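You operate a simulated robot arm through the tools that you are given. There is no shell and no other tool.

You are at the controls of a simulated robot arm. One attempt, no reset.

Task
Tighten the belt, set the tension in the green band and seam the sleeve in the cups.
Fine: do belt and tension before you switch the cup seamer on; end with the clutch lever at stop and the switch off; leave the sleeves in the rack.

Only the result counts: the job must be done as asked and must still hold three seconds after the hand-in. Knocking over, shifting, dropping, spilling or breaking anything else fails it.

Robot
A 7-joint arm with a two-finger parallel gripper, fixed in place. Base frame: the origin is at the foot of the arm, x ahead of it, y to its left, z up. Lengths are in mm, angles in rad, forces in N, time in s.
With the tool pointing down near the work surface it reaches from about 420 to 900 mm from the base axis. Its first joint turns from -2.007 to 2.007 rad. Payload 3.91 kg.
The tool frame sits at the grasp point between the pads (the TCP): z along the fingers, y along the line on which they close. The tips reach 30 mm beyond it. The gripper opens to 110 mm. The fingers are 20 mm wide and 10 mm thick; the gripper's body (48 by 112 mm) begins 55 mm behind the TCP.
Orientation is that of the tool frame in the base frame, as a unit quaternion [w, x, y, z]. With the fingers straight down and closing along the base's y, the tool's x points along the base's -x, its y along +y and its z along -z.

Tools
- The arm moves only by the tool apply_moves. Its argument "plan" is a list of rows, each a list of 3 entries, a list of its own where there are three numbers: the shift along the base's x, y, z in mm, then the turn, a rotation vector about the base's x, y, z in rad, then the finger opening in mm, from 0 to 110. In form: [[[x, y, z], [ax, ay, az], hand], ...]. A call has 1 to 20 rows; each row shifts and turns the commanded pose from where the row before left it. A row lasts 0.2 s, in which the tool goes at most 50 mm and 0.15 rad; a call with a longer step from one row to the next is refused whole, and so is a gripper value outside its range. Where a pose cannot be reached the arm comes as near as it can. A force on the tool above 90 N (or 10 N above the force at the start of the call, whichever is more), or a blocked arm, ends the call early, and 0.2 s more pass. Each finger travels about 153 mm/s and halts on what it meets, pressing with about 28 N; the grip force reading is that of the motor and also rises with nothing between the fingers. The clock runs only during rows and for 0.2 s after the last one: add rows that do not move to give the fingers time. The reply holds the time, the measured pose of the TCP, the force on the tool along the base axes, the opening and the grip force, in the units named above and with some noise, with the torque about the TCP (base axes, N m) and any sound that the robot's microphone picked up, and new pictures: "pictures" is both (left out), scene, wrist or none.
- Cameras (640 x 400 px; columns grow to the right, rows downward): "scene" is fixed at [402.2, -499.6, 1431.4]; the picture's right is [0.89, -0.46, 0.00], its down [-0.31, -0.60, -0.74] and it looks along [0.34, 0.66, -0.67] (base axes); focal length 306 px, centre (320, 200). "wrist" rides on the gripper at [72, 17, -103] in the tool frame; the picture's right is [-0.23, 0.97, 0.00], its down [-0.76, -0.18, -0.62] and it looks along [-0.61, -0.14, 0.78] (tool axes); focal length 222 px, centre (320, 200). There is no depth. A picture from a camera that has moved, and an enlarged one, comes with that camera's place and axes in the base frame and with its lens.
- lift_body(by): slides the trunk up (or, below 0, down) by that many mm; the arm rides with it, the base frame stays. It gives what a move gives, with no picture.
- enlarge(camera, box): a new picture of the part [left, top, right, bottom] of that camera's present view, enlarged. No time passes.
- job_done(): hands the job in; it is judged then, once.

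Places have to be worked out from the pictures, the camera data and where the tool is seen. Open the gripper and draw the arm clear of the work before you hand the job in, unless the task says otherwise.

The tools are called after "Request:" by a JSON object that holds its "name" and its "arguments". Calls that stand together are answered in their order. apply_moves: Moves the arm, as the interface text tells. Its arguments: {"type":"object","properties":{"plan":{"type":"array","items":{"type":"array"}},"pictures":{"type":"string","enum":["both","scene","wrist","none"]}},"required":["plan"]} The other tools are called the same way: lift_body (by) slides the trunk up or down; enlarge (camera, box) takes an enlarged picture of a part of a camera's view; job_done () hands the job in.

At the start:

```text
t: 0.0
eef_pos: [554.5, 41.2, 1100.1]
orientation: [0.0, 0.0, 1.0, 0.0]
force: [-0.4, -0.1, 0.9]
moment: [0.02, -0.03, -0.01]
width: 110.0
gripper_force: 0.0
trunk travel left (down, up): [-750.0, 240.0]
```

scene: 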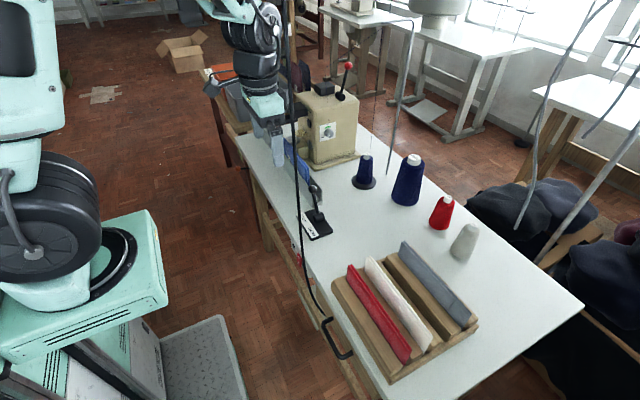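
wrist: 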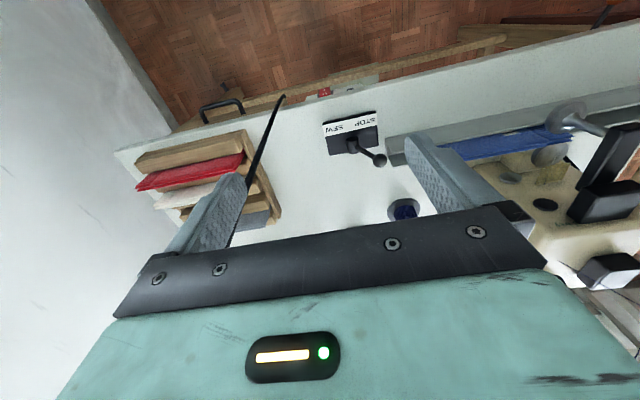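

I see a machine with a clutch lever (STOP/SEW), a switch on the table's front, and a rack of sleeves. I'll take enlarged views first.

Request:
{"name": "enlarge", "arguments": {"camera": "scene", "box": [230, 50, 390, 150]}}

Request:
{"name": "enlarge", "arguments": {"camera": "scene", "box": [260, 140, 420, 240]}}

Request:
{"name": "enlarge", "arguments": {"camera": "scene", "box": [180, 40, 340, 140]}}

Request:
{"name": "enlarge", "arguments": {"camera": "wrist", "box": [300, 70, 460, 170]}}

Request:
{"name": "enlarge", "arguments": {"camera": "wrist", "box": [440, 70, 640, 195]}}

Request:
{"name": "enlarge", "arguments": {"camera": "wrist", "box": [480, 160, 640, 260]}}

```text
4.00 times, centred on (310, 100) of scene
camera zoom: at [402.2, -499.6, 1431.4], right [0.89, -0.46, 0.0], down [-0.31, -0.6, -0.74], along [0.34, 0.66, -0.67], focal length 1223 px, centre (360, 600)
```

zoom: 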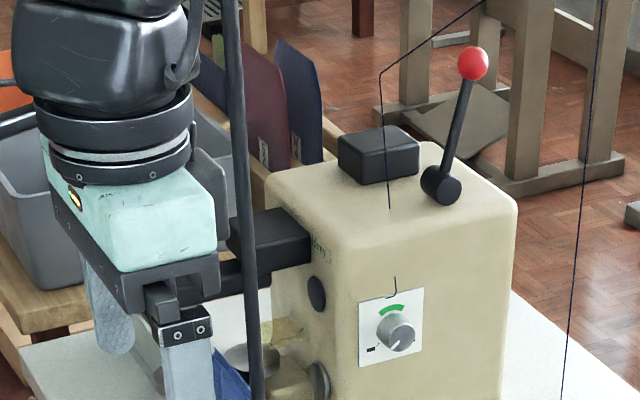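

```text
4.00 times, centred on (340, 190) of scene
camera zoom: at [402.2, -499.6, 1431.4], right [0.89, -0.46, 0.0], down [-0.31, -0.6, -0.74], along [0.34, 0.66, -0.67], focal length 1223 px, centre (240, 240)
```

zoom: 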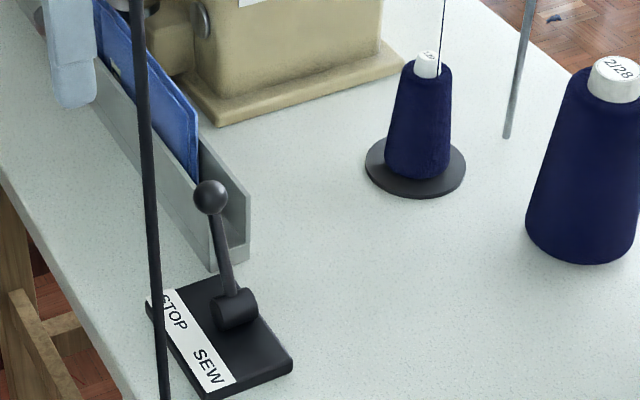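

```text
4.00 times, centred on (260, 90) of scene
camera zoom: at [402.2, -499.6, 1431.4], right [0.89, -0.46, 0.0], down [-0.31, -0.6, -0.74], along [0.34, 0.66, -0.67], focal length 1223 px, centre (560, 640)
```

zoom: 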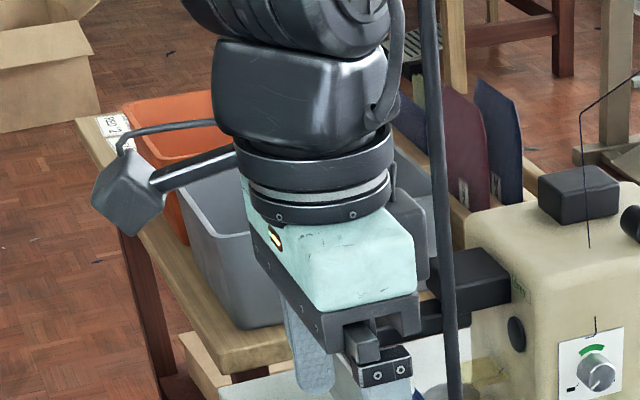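

```text
4.00 times, centred on (380, 120) of wrist
camera zoom: at [483.4, 57.8, 1204.2], right [0.23, 0.97, 0.0], down [0.76, -0.18, 0.62], along [0.61, -0.14, -0.78], focal length 888 px, centre (80, 520)
```

zoom: 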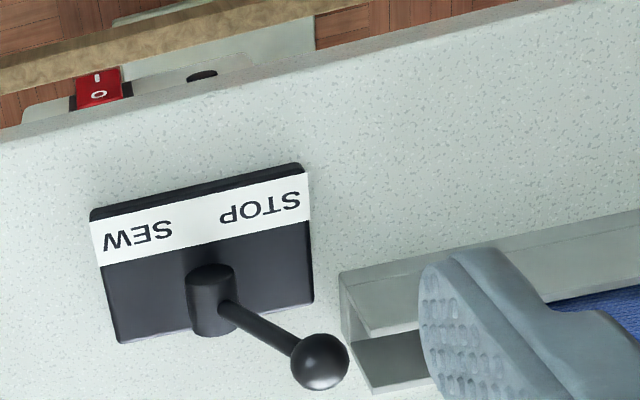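

```text
3.20 times, centred on (540, 132) of wrist
camera zoom: at [483.4, 57.8, 1204.2], right [0.23, 0.97, 0.0], down [0.76, -0.18, 0.62], along [0.61, -0.14, -0.78], focal length 711 px, centre (-384, 416)
```

zoom: 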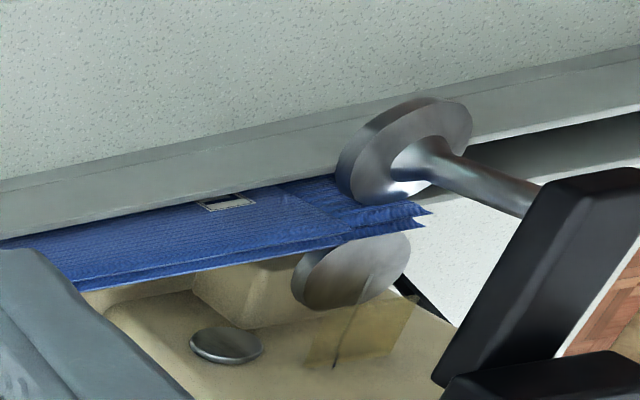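

```text
4.00 times, centred on (560, 210) of wrist
camera zoom: at [483.4, 57.8, 1204.2], right [0.23, 0.97, 0.0], down [0.76, -0.18, 0.62], along [0.61, -0.14, -0.78], focal length 888 px, centre (-640, 160)
```

zoom: 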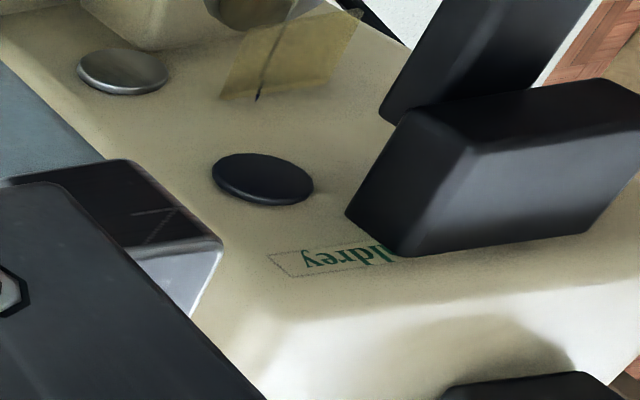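

The clutch lever ball is near (696,119,854), leaning toward STOP; the tabletop is near z≈745. I'll enlarge the other areas: the table's front edge, the hanging cord and the rack.

Request:
{"name": "enlarge", "arguments": {"camera": "scene", "box": [270, 220, 430, 320]}}

Request:
{"name": "enlarge", "arguments": {"camera": "scene", "box": [270, 300, 430, 400]}}

Request:
{"name": "enlarge", "arguments": {"camera": "wrist", "box": [180, 60, 340, 160]}}

Request:
{"name": "enlarge", "arguments": {"camera": "scene", "box": [220, 120, 340, 195]}}

Request:
{"name": "enlarge", "arguments": {"camera": "scene", "box": [290, 110, 370, 160]}}

Request:
{"name": "enlarge", "arguments": {"camera": "wrist", "box": [540, 80, 640, 143]}}

```text
4.00 times, centred on (350, 270) of scene
camera zoom: at [402.2, -499.6, 1431.4], right [0.89, -0.46, 0.0], down [-0.31, -0.6, -0.74], along [0.34, 0.66, -0.67], focal length 1223 px, centre (200, -80)
```

zoom: 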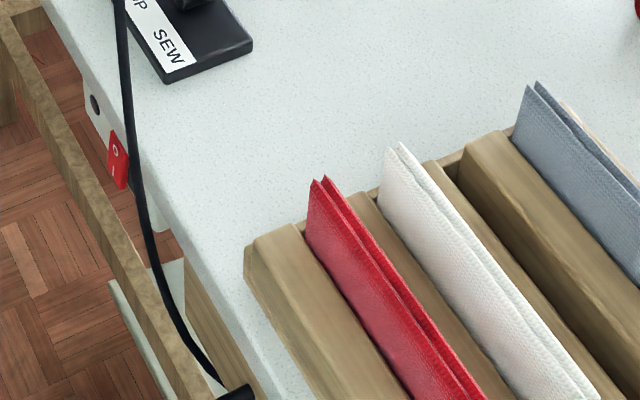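

```text
4.00 times, centred on (350, 350) of scene
camera zoom: at [402.2, -499.6, 1431.4], right [0.89, -0.46, 0.0], down [-0.31, -0.6, -0.74], along [0.34, 0.66, -0.67], focal length 1223 px, centre (200, -400)
```

zoom: 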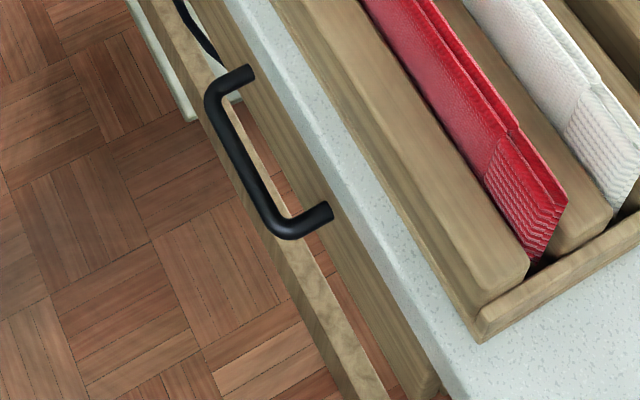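

```text
4.00 times, centred on (260, 110) of wrist
camera zoom: at [483.4, 57.8, 1204.2], right [0.23, 0.97, 0.0], down [0.76, -0.18, 0.62], along [0.61, -0.14, -0.78], focal length 888 px, centre (560, 560)
```

zoom: 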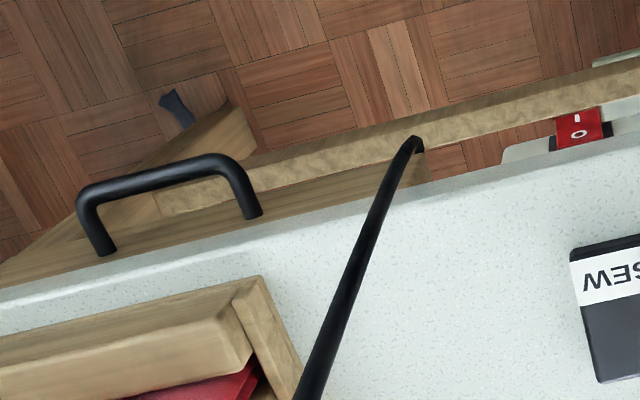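

```text
5.33 times, centred on (280, 158) of scene
camera zoom: at [402.2, -499.6, 1431.4], right [0.89, -0.46, 0.0], down [-0.31, -0.6, -0.74], along [0.34, 0.66, -0.67], focal length 1631 px, centre (533, 427)
```

zoom: 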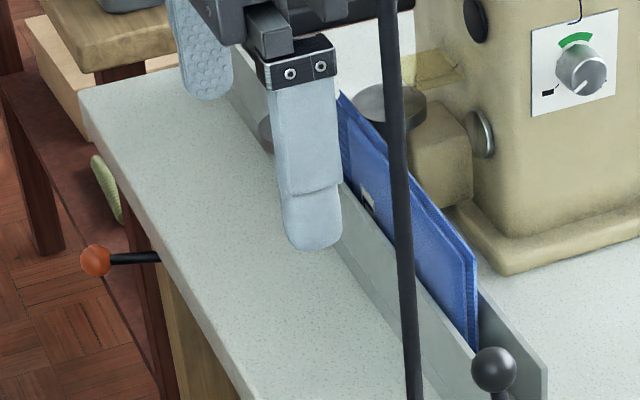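

```text
8.00 times, centred on (330, 135) of scene
camera zoom: at [402.2, -499.6, 1431.4], right [0.89, -0.46, 0.0], down [-0.31, -0.6, -0.74], along [0.34, 0.66, -0.67], focal length 2446 px, centre (240, 720)
```

zoom: 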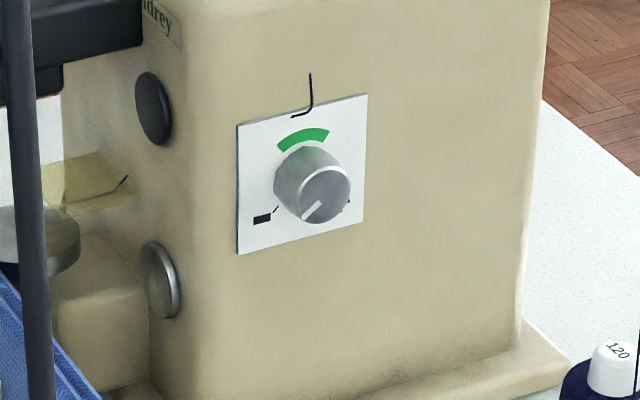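

```text
6.35 times, centred on (590, 112) of wrist
camera zoom: at [483.4, 57.8, 1204.2], right [0.23, 0.97, 0.0], down [0.76, -0.18, 0.62], along [0.61, -0.14, -0.78], focal length 1410 px, centre (-1394, 762)
```

zoom: 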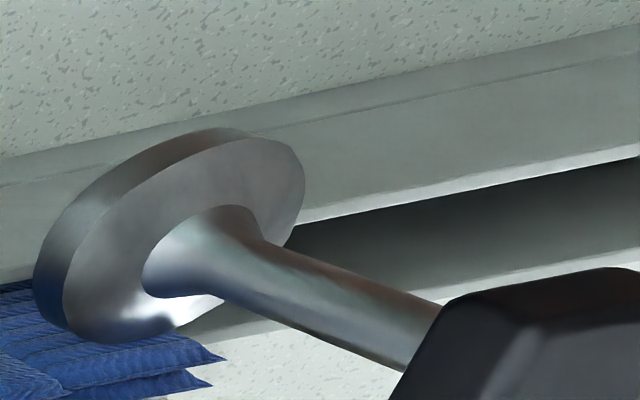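

An orange knob on a rod sticks out from under the table's front-left side, at roughly (565,540,700). It may be the belt tensioner. I'll move the hand left and back to look at it and to unblock the scene camera.

Request:
{"name": "apply_moves", "arguments": {"plan": [[[-12, 45, -10], [0, 0, 0], 110], [[-12, 45, -10], [0, 0, 0], 110], [[-12, 45, -10], [0, 0, 0], 110], [[-12, 45, -10], [0, 0, 0], 110], [[-12, 45, -10], [0, 0, 0], 110], [[-12, 45, -10], [0, 0, 0], 110], [[-12, 45, -10], [0, 0, 0], 110], [[-12, 45, -10], [0, 0, 0], 110], [[-12, 45, -10], [0, 0, 0], 110]]}}

```text
t: 2.0
eef_pos: [448.5, 444.8, 1010.4]
orientation: [-0.001, 0.001, 1.0, -0.001]
force: [0.1, 0.0, 0.6]
moment: [0.08, 0.01, 0.02]
width: 110.2
gripper_force: 0.1
trunk travel left (down, up): [-750.0, 240.0]
camera wrist: at [377.3, 461.0, 1114.7], right [0.23, 0.97, 0.0], down [0.76, -0.18, 0.62], along [0.61, -0.14, -0.78], focal length 222 px, centre (320, 200)
```

scene: 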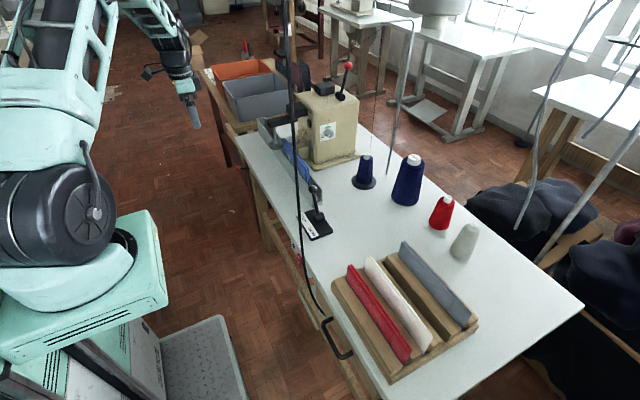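
wrist: 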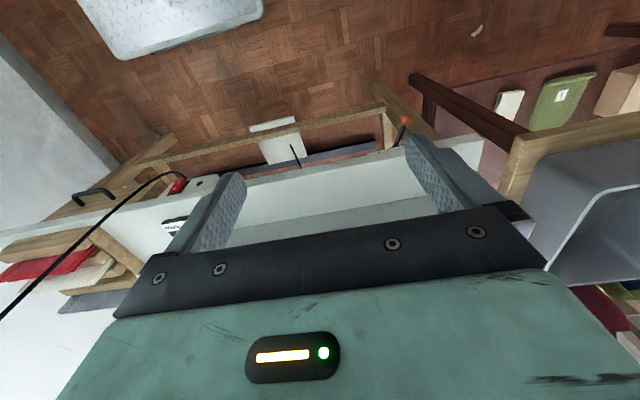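

Request:
{"name": "enlarge", "arguments": {"camera": "wrist", "box": [350, 80, 510, 180]}}

Request:
{"name": "enlarge", "arguments": {"camera": "wrist", "box": [160, 110, 320, 210]}}

Request:
{"name": "enlarge", "arguments": {"camera": "scene", "box": [220, 50, 380, 150]}}

Request:
{"name": "enlarge", "arguments": {"camera": "scene", "box": [220, 120, 340, 195]}}

```text
4.00 times, centred on (430, 130) of wrist
camera zoom: at [377.3, 461.0, 1114.7], right [0.23, 0.97, 0.0], down [0.76, -0.18, 0.62], along [0.61, -0.14, -0.78], focal length 888 px, centre (-120, 480)
```

zoom: 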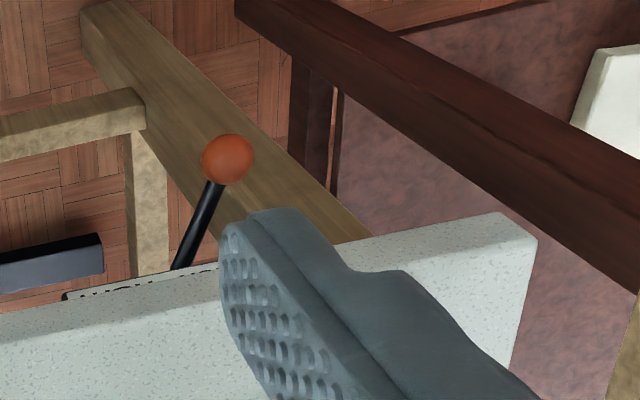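

```text
4.00 times, centred on (240, 160) of wrist
camera zoom: at [377.3, 461.0, 1114.7], right [0.23, 0.97, 0.0], down [0.76, -0.18, 0.62], along [0.61, -0.14, -0.78], focal length 888 px, centre (640, 360)
```

zoom: 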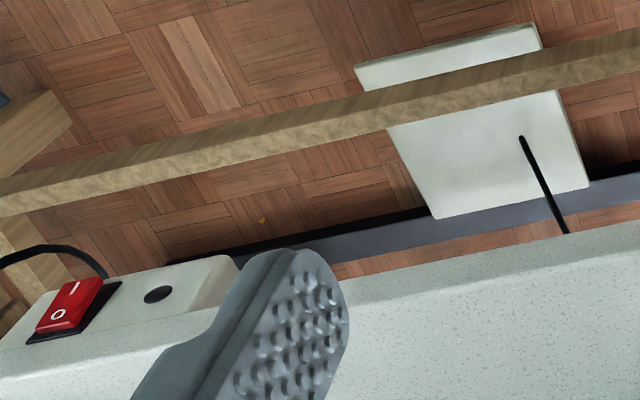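

```text
4.00 times, centred on (300, 100) of scene
camera zoom: at [402.2, -499.6, 1431.4], right [0.89, -0.46, 0.0], down [-0.31, -0.6, -0.74], along [0.34, 0.66, -0.67], focal length 1223 px, centre (400, 600)
```

zoom: 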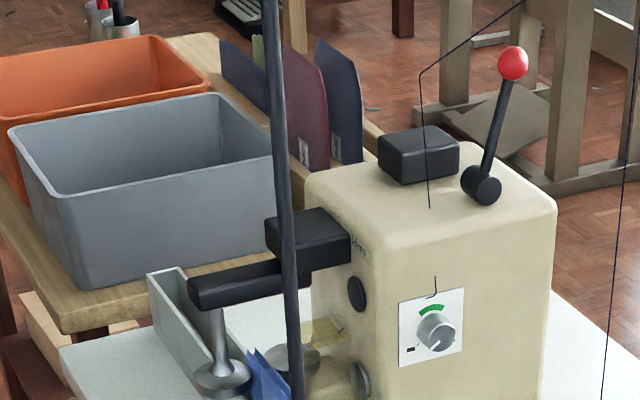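

```text
5.33 times, centred on (280, 158) of scene
camera zoom: at [402.2, -499.6, 1431.4], right [0.89, -0.46, 0.0], down [-0.31, -0.6, -0.74], along [0.34, 0.66, -0.67], focal length 1631 px, centre (533, 427)
```

zoom: 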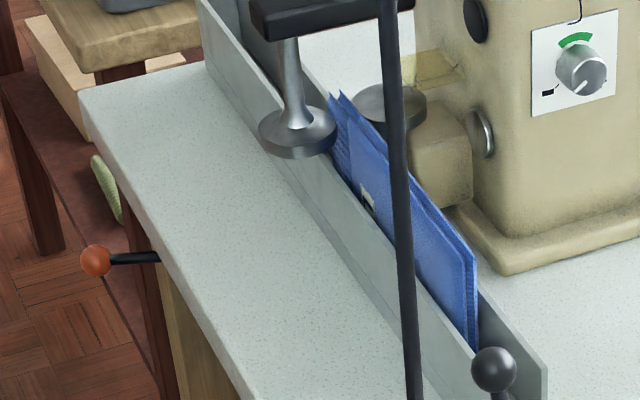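

The orange ball triangulates to about (575,603,650), in front of and below the table's front edge. I'll lower and pitch the hand so the wrist camera looks horizontally at it.

Request:
{"name": "apply_moves", "arguments": {"plan": [[[-10, 12, -36], [0, -0.128, 0], 110], [[-10, 12, -36], [0, -0.128, 0], 110], [[-10, 12, -36], [0, -0.128, 0], 110], [[-10, 12, -36], [0, -0.128, 0], 110], [[-10, 12, -36], [0, -0.128, 0], 110], [[-10, 12, -36], [0, -0.128, 0], 110], [[-10, 12, -36], [0, -0.128, 0], 110]], "pictures": "wrist"}}

```text
t: 3.4
eef_pos: [460.0, 485.2, 891.1]
orientation: [0.357, 0.103, 0.928, -0.015]
force: [0.7, 1.0, 0.5]
moment: [-0.09, 0.01, -0.1]
width: 109.9
gripper_force: 0.1
trunk travel left (down, up): [-750.0, 240.0]
stopped in row 7: the arm was blocked; the commanded pose is now the measured one
camera wrist: at [343.5, 525.1, 921.1], right [0.36, 0.91, 0.2], down [0.1, -0.25, 0.96], along [0.93, -0.33, -0.19], focal length 222 px, centre (320, 200)
```

wrist: 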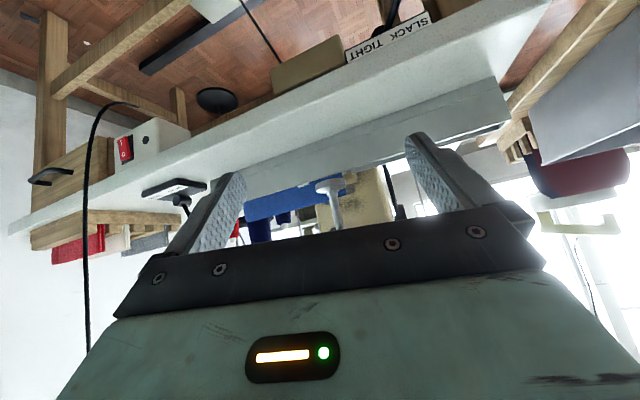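

The picture shows a SLACK/TIGHT label under the table by the lever. The arm reached a joint limit, so I'll enlarge before going further.

Request:
{"name": "enlarge", "arguments": {"camera": "wrist", "box": [260, 0, 460, 125]}}

Request:
{"name": "enlarge", "arguments": {"camera": "wrist", "box": [80, 90, 240, 190]}}

Request:
{"name": "enlarge", "arguments": {"camera": "wrist", "box": [230, 150, 430, 275]}}

```text
3.20 times, centred on (360, 62) of wrist
camera zoom: at [343.5, 525.1, 921.1], right [0.36, 0.91, 0.2], down [0.1, -0.25, 0.96], along [0.93, -0.33, -0.19], focal length 711 px, centre (192, 640)
```

zoom: 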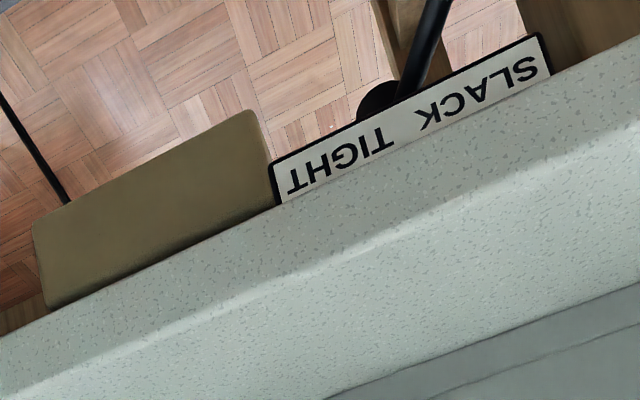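

```text
4.00 times, centred on (160, 140) of wrist
camera zoom: at [343.5, 525.1, 921.1], right [0.36, 0.91, 0.2], down [0.1, -0.25, 0.96], along [0.93, -0.33, -0.19], focal length 888 px, centre (960, 440)
```

zoom: 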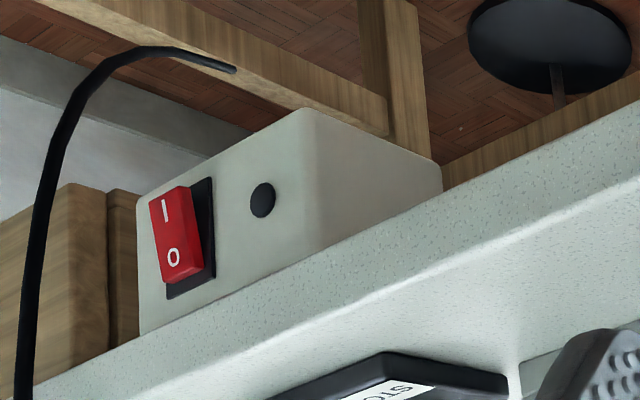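

```text
3.20 times, centred on (330, 212) of wrist
camera zoom: at [343.5, 525.1, 921.1], right [0.36, 0.91, 0.2], down [0.1, -0.25, 0.96], along [0.93, -0.33, -0.19], focal length 711 px, centre (288, 160)
```

zoom: 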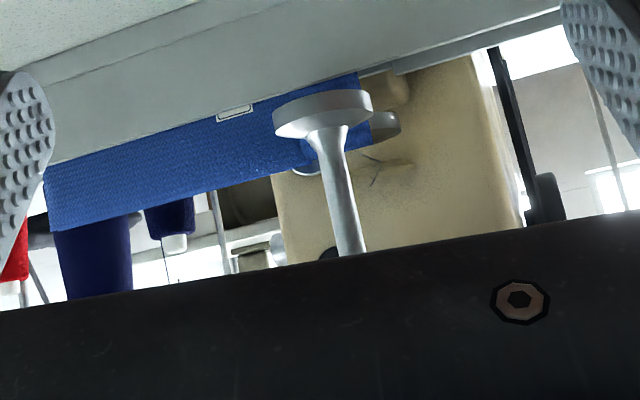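

SLACK is toward +y and TIGHT toward −y, and the lever leans to SLACK. The rocker has O at the top and I at the bottom. I'll lower the trunk to bring the camera level with the lever.

Request:
{"name": "lift_body", "arguments": {"by": -200}}

Request:
{"name": "enlarge", "arguments": {"camera": "wrist", "box": [0, 0, 640, 400]}}

```text
t: 5.6
eef_pos: [458.5, 486.6, 691.5]
orientation: [0.357, 0.104, 0.928, -0.013]
force: [-0.3, -0.7, 0.0]
moment: [0.06, -0.01, 0.06]
width: 110.1
gripper_force: 0.1
trunk travel left (down, up): [-550.0, 440.0]
```

```text
1.00 times, centred on (320, 200) of wrist (not enlarged: the box is as wide or as high as the picture)
camera zoom: at [343.1, 525.9, 721.9], right [0.36, 0.91, 0.2], down [0.1, -0.25, 0.96], along [0.93, -0.33, -0.19], focal length 222 px, centre (320, 200)
```

zoom: 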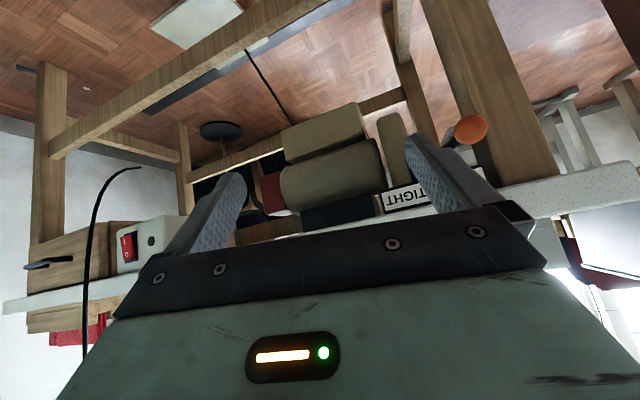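

The right finger hides the lever. I'll shift left so the lever sits between the fingers.

Request:
{"name": "apply_moves", "arguments": {"plan": [[[-10, 30, 0], [0, 0, 0], 110], [[-10, 30, 0], [0, 0, 0], 110], [[-10, 30, 0], [0, 0, 0], 110]], "pictures": "wrist"}}

```text
t: 6.4
eef_pos: [425.1, 566.1, 692.4]
orientation: [0.356, 0.104, 0.929, -0.015]
force: [1.0, -0.7, -0.3]
moment: [0.01, 0.01, -0.01]
width: 110.2
gripper_force: 0.1
out of reach, approached as far as the arm can: row 3
trunk travel left (down, up): [-550.0, 440.0]
camera wrist: at [310.3, 606.1, 722.7], right [0.36, 0.91, 0.2], down [0.1, -0.25, 0.96], along [0.93, -0.33, -0.19], focal length 222 px, centre (320, 200)
```

wrist: 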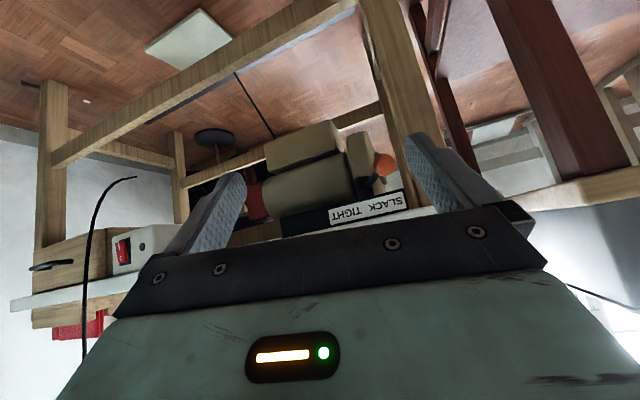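

Request:
{"name": "enlarge", "arguments": {"camera": "wrist", "box": [320, 130, 432, 200]}}

Request:
{"name": "enlarge", "arguments": {"camera": "wrist", "box": [200, 110, 440, 260]}}

```text
5.71 times, centred on (376, 165) of wrist
camera zoom: at [310.3, 606.1, 722.7], right [0.36, 0.91, 0.2], down [0.1, -0.25, 0.96], along [0.93, -0.33, -0.19], focal length 1269 px, centre (0, 400)
```

zoom: 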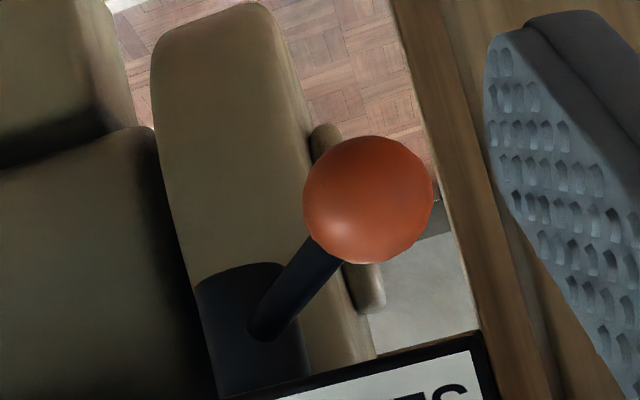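

```text
2.67 times, centred on (320, 185) of wrist
camera zoom: at [310.3, 606.1, 722.7], right [0.36, 0.91, 0.2], down [0.1, -0.25, 0.96], along [0.93, -0.33, -0.19], focal length 592 px, centre (320, 240)
```

zoom: 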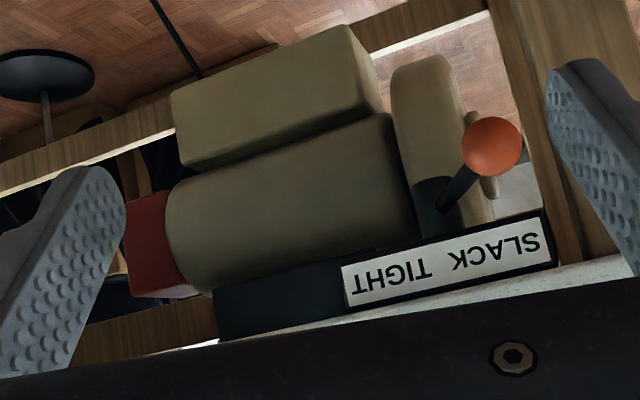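

The lever swings horizontally about a disc near (635,560,656), from SLACK (+y) to TIGHT (−y), with the ball at about (575,600,650). I'll go to a pre-approach pose in front of it, with the fingers set to straddle the ball.

Request:
{"name": "apply_moves", "arguments": {"plan": [[[22, 14, 10], [0, 0, 0], 64], [[32, 15, 10], [0, 0, 0], 64], [[31, 15, 11], [0, 0, 0], 64], [[0, 0, 0], [0, 0, 0], 64]]}}

```text
t: 7.4
eef_pos: [497.4, 563.0, 727.5]
orientation: [0.356, 0.103, 0.929, -0.012]
force: [0.1, -0.5, 0.3]
moment: [0.02, -0.01, 0.0]
width: 63.8
gripper_force: 0.1
out of reach, approached as far as the arm can: row 1, 2, 3
trunk travel left (down, up): [-550.0, 440.0]
camera wrist: at [381.3, 603.2, 757.5], right [0.36, 0.91, 0.2], down [0.11, -0.25, 0.96], along [0.93, -0.33, -0.19], focal length 222 px, centre (320, 200)
```

scene: 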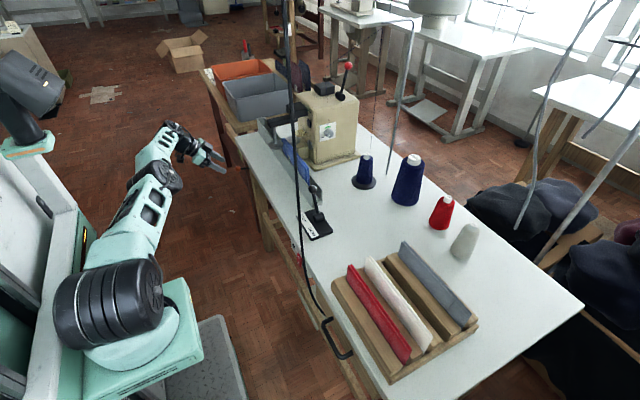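
wrist: 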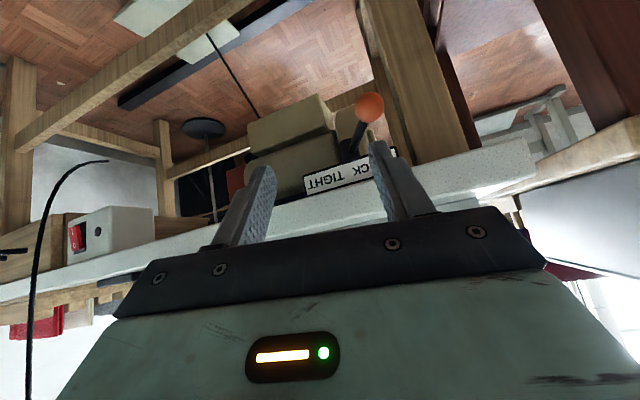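

The arm can't reach the full y with this yaw, and the ball is still at about (575,598,648). I'll yaw the tool toward +y, which is more radial and should ease the joints.

Request:
{"name": "apply_moves", "arguments": {"plan": [[[-10, 0, 0], [0, 0, 0.15], 64], [[-10, 0, 0], [0, 0, 0.15], 64], [[0, 0, 0], [0, 0, 0.15], 64], [[0, 0, 0], [0, 0, 0], 64]], "pictures": "wrist"}}

```text
t: 8.4
eef_pos: [487.6, 620.8, 718.2]
orientation: [0.35, -0.107, 0.928, 0.066]
force: [-0.4, -0.1, 0.0]
moment: [0.02, -0.05, 0.01]
width: 64.1
gripper_force: 0.1
out of reach, approached as far as the arm can: row 1, 2, 3
trunk travel left (down, up): [-550.0, 440.0]
camera wrist: at [366.0, 606.0, 749.0], right [-0.07, 0.98, 0.2], down [0.2, -0.18, 0.96], along [0.98, 0.11, -0.19], focal length 222 px, centre (320, 200)
```

wrist: 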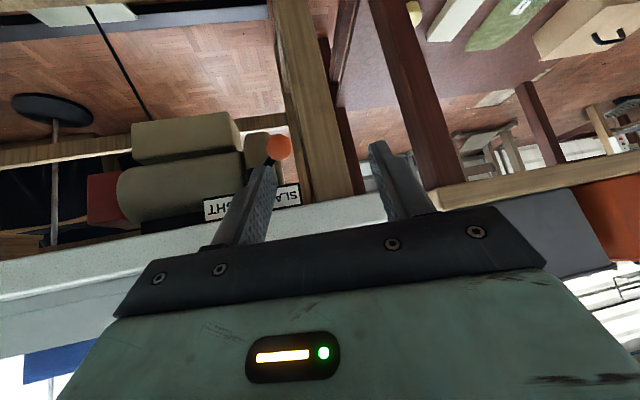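

With the new yaw the pose reaches. I'll line up on the approach axis, about 80 mm back from the ball.

Request:
{"name": "apply_moves", "arguments": {"plan": [[[12, -20, 1], [0, 0, 0], 64], [[13, -21, 2], [0, 0, 0], 64], [[0, 0, 0], [0, 0, 0], 64]], "pictures": "wrist"}}

```text
t: 9.2
eef_pos: [522.2, 613.1, 716.7]
orientation: [0.35, -0.106, 0.928, 0.066]
force: [-0.2, 0.2, -0.4]
moment: [0.02, -0.02, -0.01]
width: 64.1
gripper_force: 0.1
out of reach, approached as far as the arm can: row 1, 2
trunk travel left (down, up): [-550.0, 440.0]
camera wrist: at [399.6, 598.4, 747.5], right [-0.07, 0.98, 0.2], down [0.2, -0.18, 0.96], along [0.98, 0.11, -0.19], focal length 222 px, centre (320, 200)
```

wrist: 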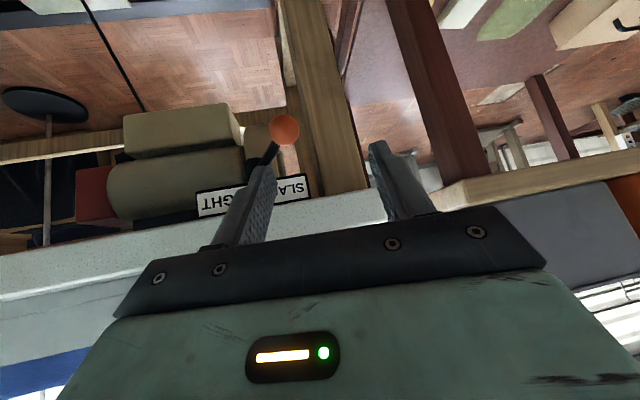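

The arm holds the orientation and drifts off position, so it's still at a joint limit. I'll take out some pitch to free it.

Request:
{"name": "apply_moves", "arguments": {"plan": [[[0, 0, 0], [0, 0.15, 0], 64], [[0, 0, 0], [0, 0.15, 0], 64], [[0, 0, 0], [0, 0, 0], 64]], "pictures": "wrist"}}

```text
t: 10.0
eef_pos: [516.8, 605.0, 718.8]
orientation: [0.207, -0.096, 0.97, 0.082]
force: [0.4, 0.7, -0.9]
moment: [0.04, -0.02, -0.01]
width: 64.2
gripper_force: 0.1
out of reach, approached as far as the arm can: row 2
trunk travel left (down, up): [-550.0, 440.0]
camera wrist: at [410.2, 590.4, 783.1], right [-0.01, 0.98, 0.21], down [0.48, -0.18, 0.86], along [0.88, 0.11, -0.47], focal length 222 px, centre (320, 200)
```

wrist: 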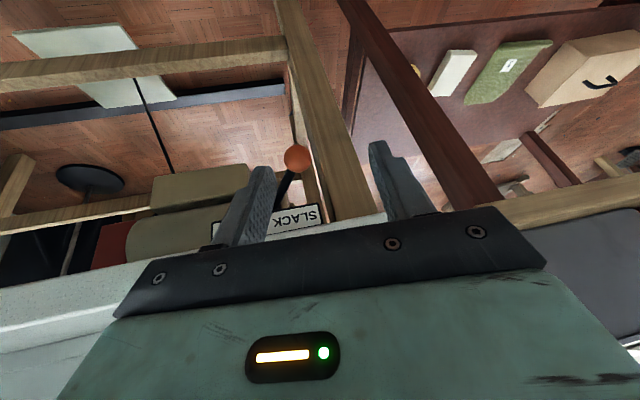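

The pitch is now about 25°, close to reachable, and the ball re-triangulates to (575,600,647). I'll move to the aligned pre-approach for this orientation.

Request:
{"name": "apply_moves", "arguments": {"plan": [[[12, -12, 4], [0, 0, 0], 64], [[13, -11, 4], [0, 0, 0], 64], [[0, 0, 0], [0, 0, 0], 64]], "pictures": "wrist"}}

```text
t: 10.8
eef_pos: [546.6, 593.9, 724.8]
orientation: [0.207, -0.095, 0.97, 0.081]
force: [-0.1, -0.2, 0.2]
moment: [0.02, 0.0, -0.02]
width: 63.9
gripper_force: 0.0
out of reach, approached as far as the arm can: row 1, 2
trunk travel left (down, up): [-550.0, 440.0]
camera wrist: at [439.8, 579.7, 789.9], right [-0.01, 0.98, 0.21], down [0.48, -0.18, 0.86], along [0.88, 0.11, -0.47], focal length 222 px, centre (320, 200)
```

wrist: 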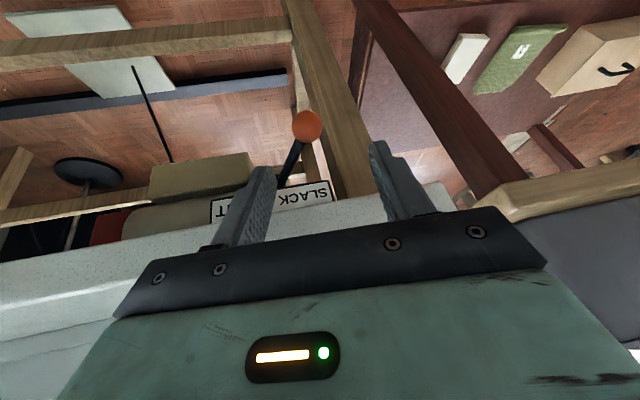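

The ball is about 9 mm off-centre toward the −y finger. I'll shift sideways first, then advance so the fingers straddle the ball.

Request:
{"name": "apply_moves", "arguments": {"plan": [[[2, -10, -1], [0, 0, 0], 64], [[0, 0, 0], [0, 0, 0], 64], [[7, 3, -15], [0, 0, 0], 64], [[7, 3, -15], [0, 0, 0], 64]], "pictures": "wrist"}}

```text
t: 11.8
eef_pos: [560.2, 587.9, 694.9]
orientation: [0.208, -0.096, 0.97, 0.083]
force: [-0.4, 0.6, 0.6]
moment: [0.03, 0.0, 0.0]
width: 64.0
gripper_force: 0.1
out of reach, approached as far as the arm can: row 1, 3, 4
trunk travel left (down, up): [-550.0, 440.0]
camera wrist: at [453.0, 572.7, 759.6], right [-0.01, 0.98, 0.21], down [0.48, -0.18, 0.86], along [0.88, 0.11, -0.47], focal length 222 px, centre (320, 200)
```

wrist: 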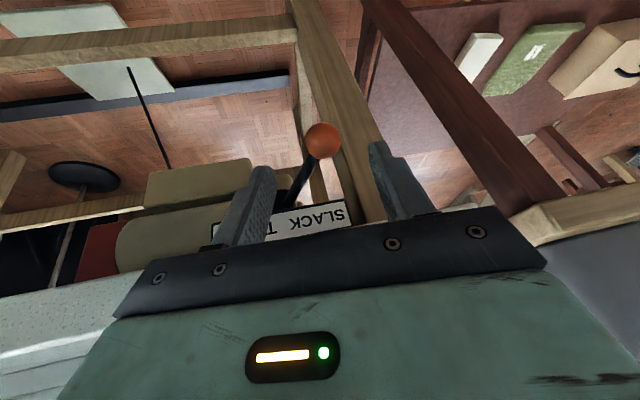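

The ball is now centred within about 3 mm and roughly 50 mm ahead. I'll advance about 33 mm more.

Request:
{"name": "apply_moves", "arguments": {"plan": [[[6, 4, -15], [0, 0, 0], 64], [[6, 4, -17], [0, 0, 0], 64], [[0, 0, 0], [0, 0, 0], 64]], "pictures": "wrist"}}

```text
t: 12.6
eef_pos: [564.2, 581.1, 664.7]
orientation: [0.208, -0.094, 0.97, 0.082]
force: [0.3, -1.1, 0.6]
moment: [0.0, 0.0, 0.01]
width: 63.7
gripper_force: 0.2
out of reach, approached as far as the arm can: row 1, 2
trunk travel left (down, up): [-550.0, 440.0]
camera wrist: at [457.7, 566.0, 729.8], right [-0.01, 0.98, 0.21], down [0.48, -0.18, 0.86], along [0.88, 0.11, -0.47], focal length 222 px, centre (320, 200)
```

wrist: 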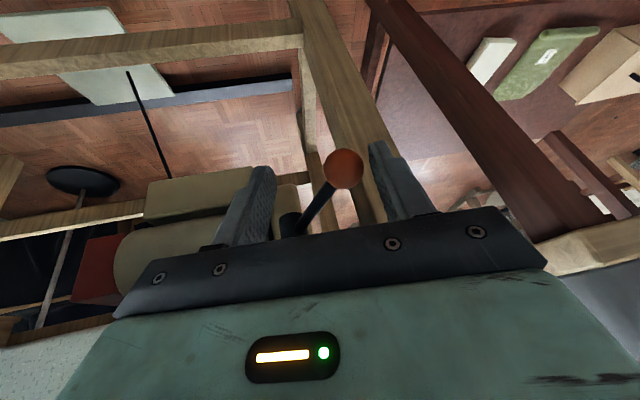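

The ball is between the fingers, next to the +y finger. I'll sweep toward −y (TIGHT) in small steps.

Request:
{"name": "apply_moves", "arguments": {"plan": [[[0, -12, 0], [0, 0, 0], 64], [[0, -12, 0], [0, 0, 0], 64], [[0, -12, 0], [0, 0, 0], 64], [[0, -10, 0], [0, 0, 0], 64]], "pictures": "wrist"}}

```text
t: 13.6
eef_pos: [565.2, 535.0, 663.7]
orientation: [0.207, -0.095, 0.97, 0.081]
force: [-0.6, 0.0, -0.4]
moment: [0.02, -0.03, -0.01]
width: 63.8
gripper_force: 0.1
trunk travel left (down, up): [-550.0, 440.0]
camera wrist: at [457.9, 519.5, 729.2], right [-0.01, 0.98, 0.21], down [0.48, -0.18, 0.86], along [0.88, 0.11, -0.47], focal length 222 px, centre (320, 200)
```

wrist: 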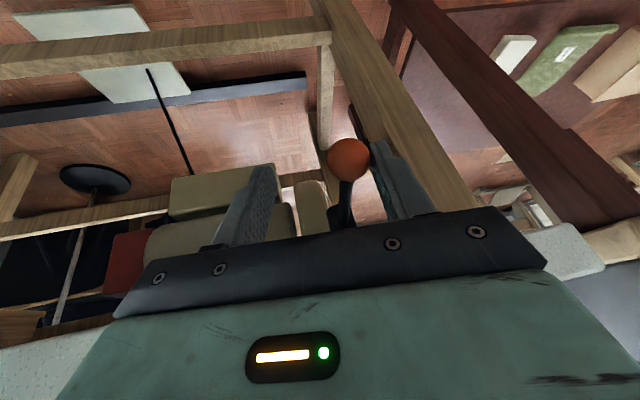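

The lever is moving with the finger and is now near the middle. I'll keep sweeping.

Request:
{"name": "apply_moves", "arguments": {"plan": [[[0, -10, 0], [0, 0, 0], 64], [[0, -10, 0], [0, 0, 0], 64], [[0, -8, 0], [0, 0, 0], 64], [[0, 0, 0], [0, 0, 0], 64]], "pictures": "wrist"}}

```text
t: 14.6
eef_pos: [564.6, 507.8, 665.2]
orientation: [0.208, -0.096, 0.97, 0.083]
force: [1.0, 0.6, -0.7]
moment: [0.0, 0.02, -0.03]
width: 63.8
gripper_force: 0.1
trunk travel left (down, up): [-550.0, 440.0]
camera wrist: at [457.3, 492.3, 729.9], right [-0.01, 0.98, 0.21], down [0.48, -0.18, 0.86], along [0.88, 0.11, -0.47], focal length 222 px, centre (320, 200)
```

wrist: 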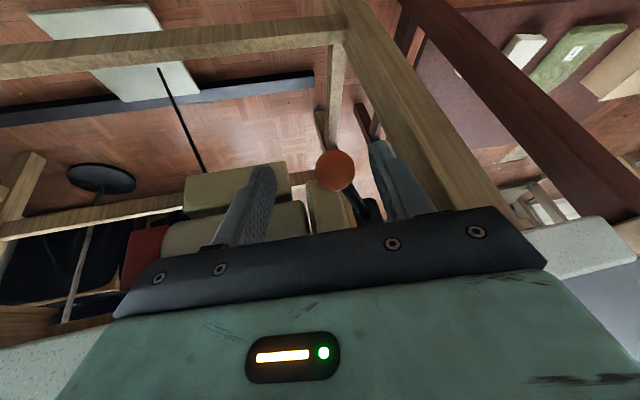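

The ball is now about (574,521), which mirrors the SLACK position, and it seems to have snapped over. I'll push a little more to confirm it's at its stop.

Request:
{"name": "apply_moves", "arguments": {"plan": [[[0, -6, 0], [0, 0, 0], 64], [[0, -5, 0], [0, 0, 0], 64], [[0, -4, 0], [0, 0, 0], 64], [[0, 0, 0], [0, 0, 0], 64]], "pictures": "wrist"}}

```text
t: 15.6
eef_pos: [564.9, 496.0, 665.0]
orientation: [0.208, -0.095, 0.97, 0.084]
force: [-1.4, 9.9, 0.6]
moment: [0.21, -0.03, 0.1]
width: 69.1
gripper_force: 5.3
trunk travel left (down, up): [-550.0, 440.0]
camera wrist: at [456.9, 478.4, 730.4], right [-0.01, 0.98, 0.22], down [0.48, -0.18, 0.86], along [0.88, 0.11, -0.47], focal length 222 px, centre (320, 200)
```

wrist: 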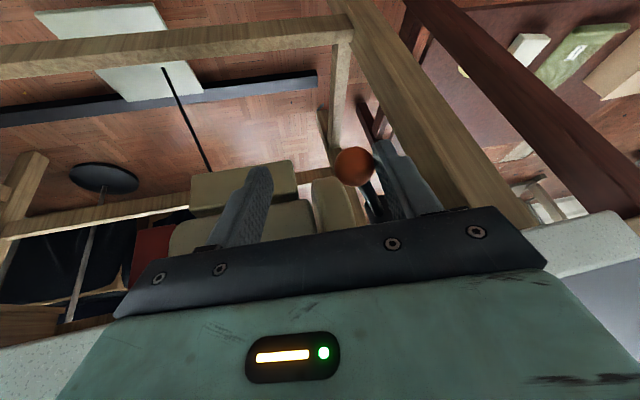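

There's firm resistance (10 N), so the lever is at its TIGHT stop. I'll back off and withdraw along the approach axis.

Request:
{"name": "apply_moves", "arguments": {"plan": [[[0, 14, 0], [0, 0, 0], 64], [[-10, -4, 22], [0, 0, 0], 64], [[-12, -4, 22], [0, 0, 0], 64], [[-15, 0, 25], [0, 0, 0], 64], [[-20, 0, 25], [0, 0, 0], 64]]}}

```text
t: 16.8
eef_pos: [507.7, 498.6, 758.2]
orientation: [0.208, -0.096, 0.97, 0.083]
force: [0.3, -0.5, -0.3]
moment: [0.0, 0.0, -0.01]
width: 64.0
gripper_force: 0.1
trunk travel left (down, up): [-550.0, 440.0]
camera wrist: at [400.2, 482.8, 823.9], right [-0.01, 0.98, 0.21], down [0.48, -0.18, 0.86], along [0.88, 0.11, -0.47], focal length 222 px, centre (320, 200)
```

scene: 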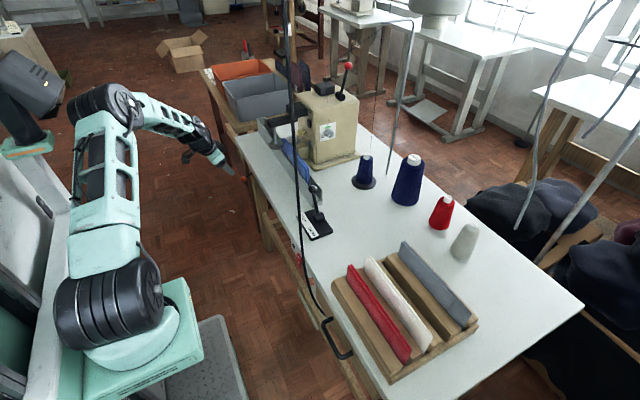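
wrist: 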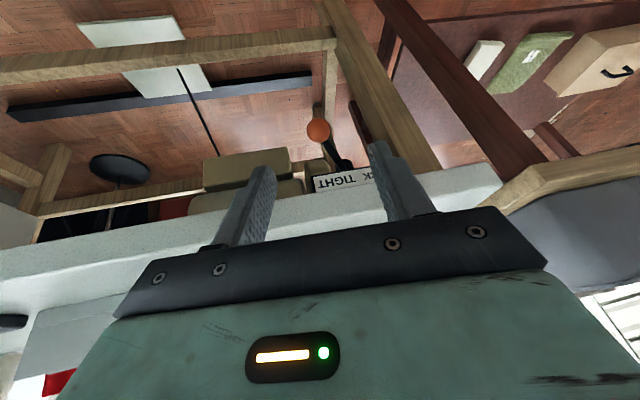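

The lever now stands at TIGHT. Next is the tension dial, so I'll zoom in on it.

Request:
{"name": "enlarge", "arguments": {"camera": "scene", "box": [310, 115, 350, 140]}}

Request:
{"name": "enlarge", "arguments": {"camera": "scene", "box": [290, 60, 386, 120]}}

Request:
{"name": "enlarge", "arguments": {"camera": "scene", "box": [240, 100, 352, 170]}}

Request:
{"name": "enlarge", "arguments": {"camera": "wrist", "box": [270, 100, 382, 170]}}

```text
16.00 times, centred on (330, 128) of scene
camera zoom: at [402.2, -499.6, 1431.4], right [0.89, -0.46, 0.0], down [-0.31, -0.6, -0.74], along [0.34, 0.66, -0.67], focal length 4892 px, centre (160, 1360)
```

zoom: 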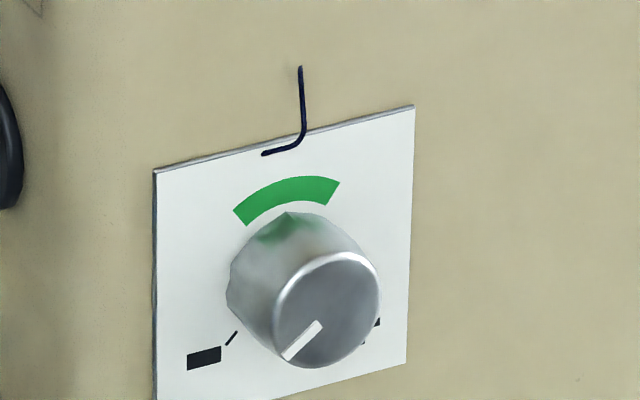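

```text
6.67 times, centred on (338, 90) of scene
camera zoom: at [402.2, -499.6, 1431.4], right [0.89, -0.46, 0.0], down [-0.31, -0.6, -0.74], along [0.34, 0.66, -0.67], focal length 2038 px, centre (200, 933)
```

zoom: 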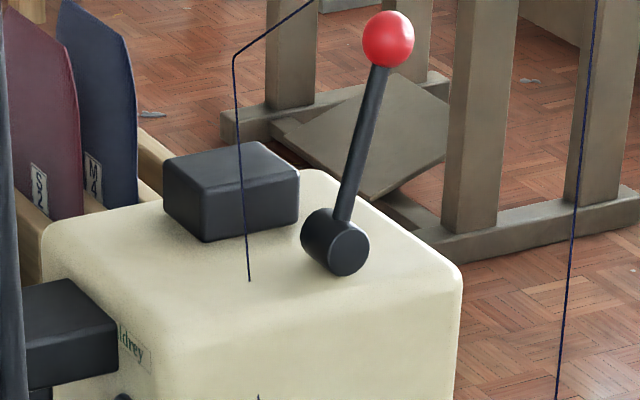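

```text
5.71 times, centred on (296, 135) of scene
camera zoom: at [402.2, -499.6, 1431.4], right [0.89, -0.46, 0.0], down [-0.31, -0.6, -0.74], along [0.34, 0.66, -0.67], focal length 1747 px, centre (457, 571)
```

zoom: 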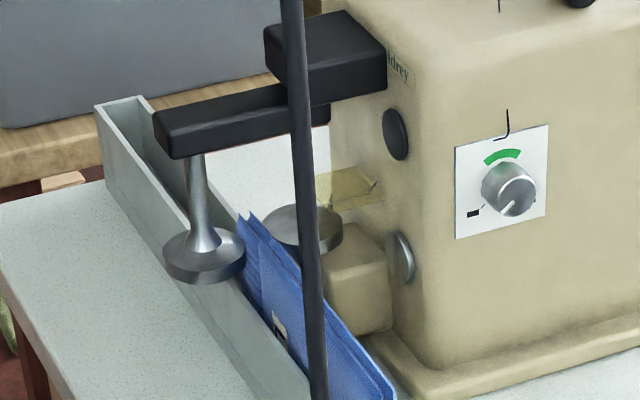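

```text
5.71 times, centred on (326, 135) of wrist
camera zoom: at [400.2, 482.8, 823.9], right [-0.01, 0.98, 0.21], down [0.48, -0.18, 0.86], along [0.88, 0.11, -0.47], focal length 1269 px, centre (286, 571)
```

zoom: 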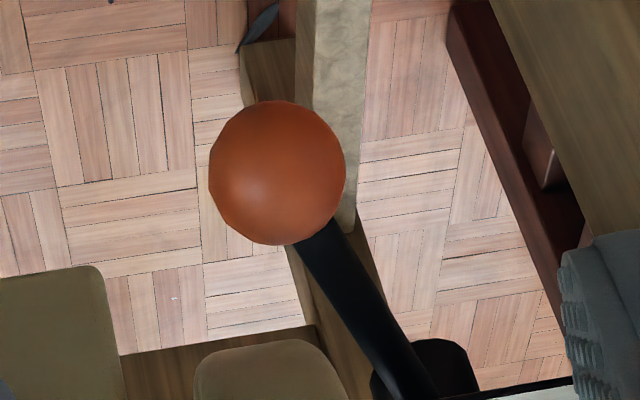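

The dial pointer is at minimum (lower left) and the green band is centred at the top, so it needs roughly 135° clockwise. The knob sits on the −y face at about (863,320,892). I'll raise the trunk, then move to a high staging spot and restore the tool-down pose.

Request:
{"name": "lift_body", "arguments": {"by": 200}}

Request:
{"name": "apply_moves", "arguments": {"plan": [[[24, -31, 22], [-0.042, 0.105, -0.048], 64], [[24, -31, 22], [-0.042, 0.105, -0.048], 64], [[24, -31, 22], [-0.042, 0.105, -0.048], 64], [[24, -31, 22], [-0.042, 0.105, -0.048], 64], [[24, -31, 22], [0, 0, 0], 64], [[24, -31, 22], [0, 0, 0], 64], [[24, -31, 22], [0, 0, 0], 64], [[24, -31, 22], [0, 0, 0], 64], [[0, 0, 0], [0, 0, 0], 64]]}}

```text
t: 19.0
eef_pos: [506.5, 497.7, 958.6]
orientation: [0.208, -0.094, 0.97, 0.081]
force: [-0.3, 0.4, 0.0]
moment: [0.01, -0.05, 0.03]
width: 64.1
gripper_force: 0.1
trunk travel left (down, up): [-750.0, 240.0]
```

```text
t: 21.0
eef_pos: [699.5, 249.8, 1136.0]
orientation: [-0.001, 0.0, 1.0, 0.0]
force: [-0.9, 0.0, -0.2]
moment: [-0.01, -0.01, -0.04]
width: 64.2
gripper_force: 0.0
trunk travel left (down, up): [-750.0, 240.0]
camera wrist: at [629.0, 266.7, 1239.3], right [0.23, 0.97, 0.0], down [0.76, -0.18, 0.62], along [0.61, -0.14, -0.78], focal length 222 px, centre (320, 200)
```

scene: 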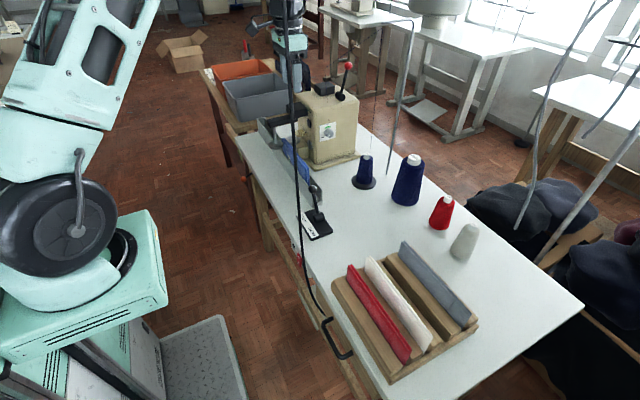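
wrist: 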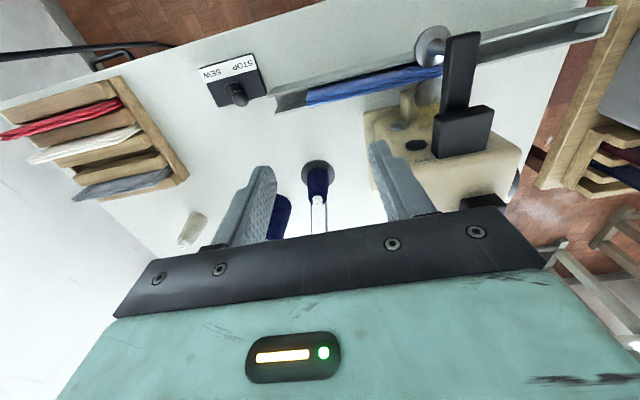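

I'm at the staging point with the tool down. The cone stands at about (925,190). I'll look closer at the cups and machine from above.

Request:
{"name": "enlarge", "arguments": {"camera": "wrist", "box": [350, 10, 542, 130]}}

Request:
{"name": "enlarge", "arguments": {"camera": "wrist", "box": [190, 40, 350, 140]}}

Request:
{"name": "enlarge", "arguments": {"camera": "wrist", "box": [270, 140, 366, 200]}}

```text
3.33 times, centred on (446, 70) of wrist
camera zoom: at [629.0, 266.7, 1239.3], right [0.23, 0.97, 0.0], down [0.76, -0.18, 0.62], along [0.61, -0.14, -0.78], focal length 740 px, centre (-100, 633)
```

zoom: 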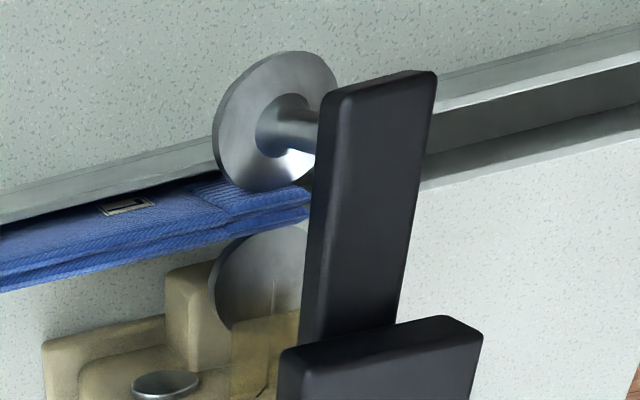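

```text
4.00 times, centred on (270, 90) of wrist
camera zoom: at [629.0, 266.7, 1239.3], right [0.23, 0.97, 0.0], down [0.76, -0.18, 0.62], along [0.61, -0.14, -0.78], focal length 888 px, centre (520, 640)
```

zoom: 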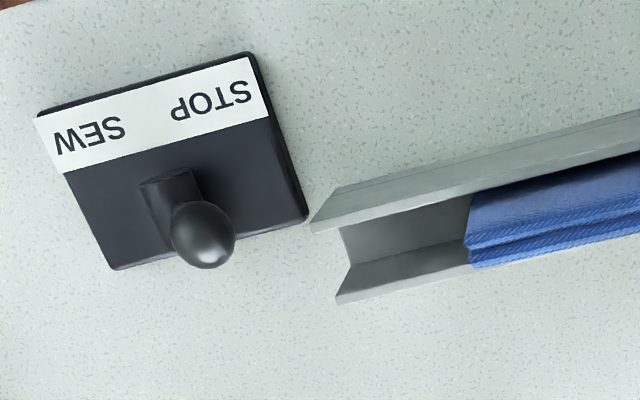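

```text
6.67 times, centred on (318, 170) of wrist
camera zoom: at [629.0, 266.7, 1239.3], right [0.23, 0.97, 0.0], down [0.76, -0.18, 0.62], along [0.61, -0.14, -0.78], focal length 1481 px, centre (333, 400)
```

zoom: 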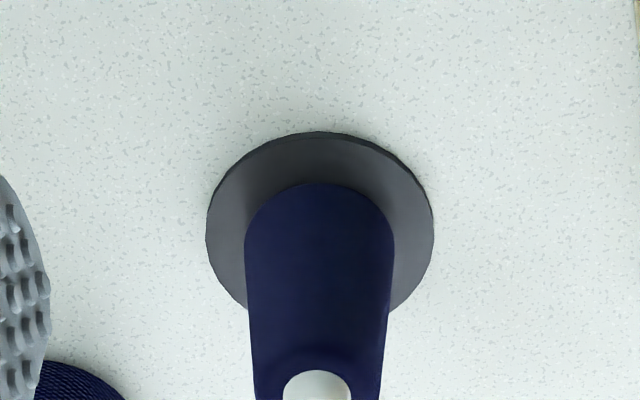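

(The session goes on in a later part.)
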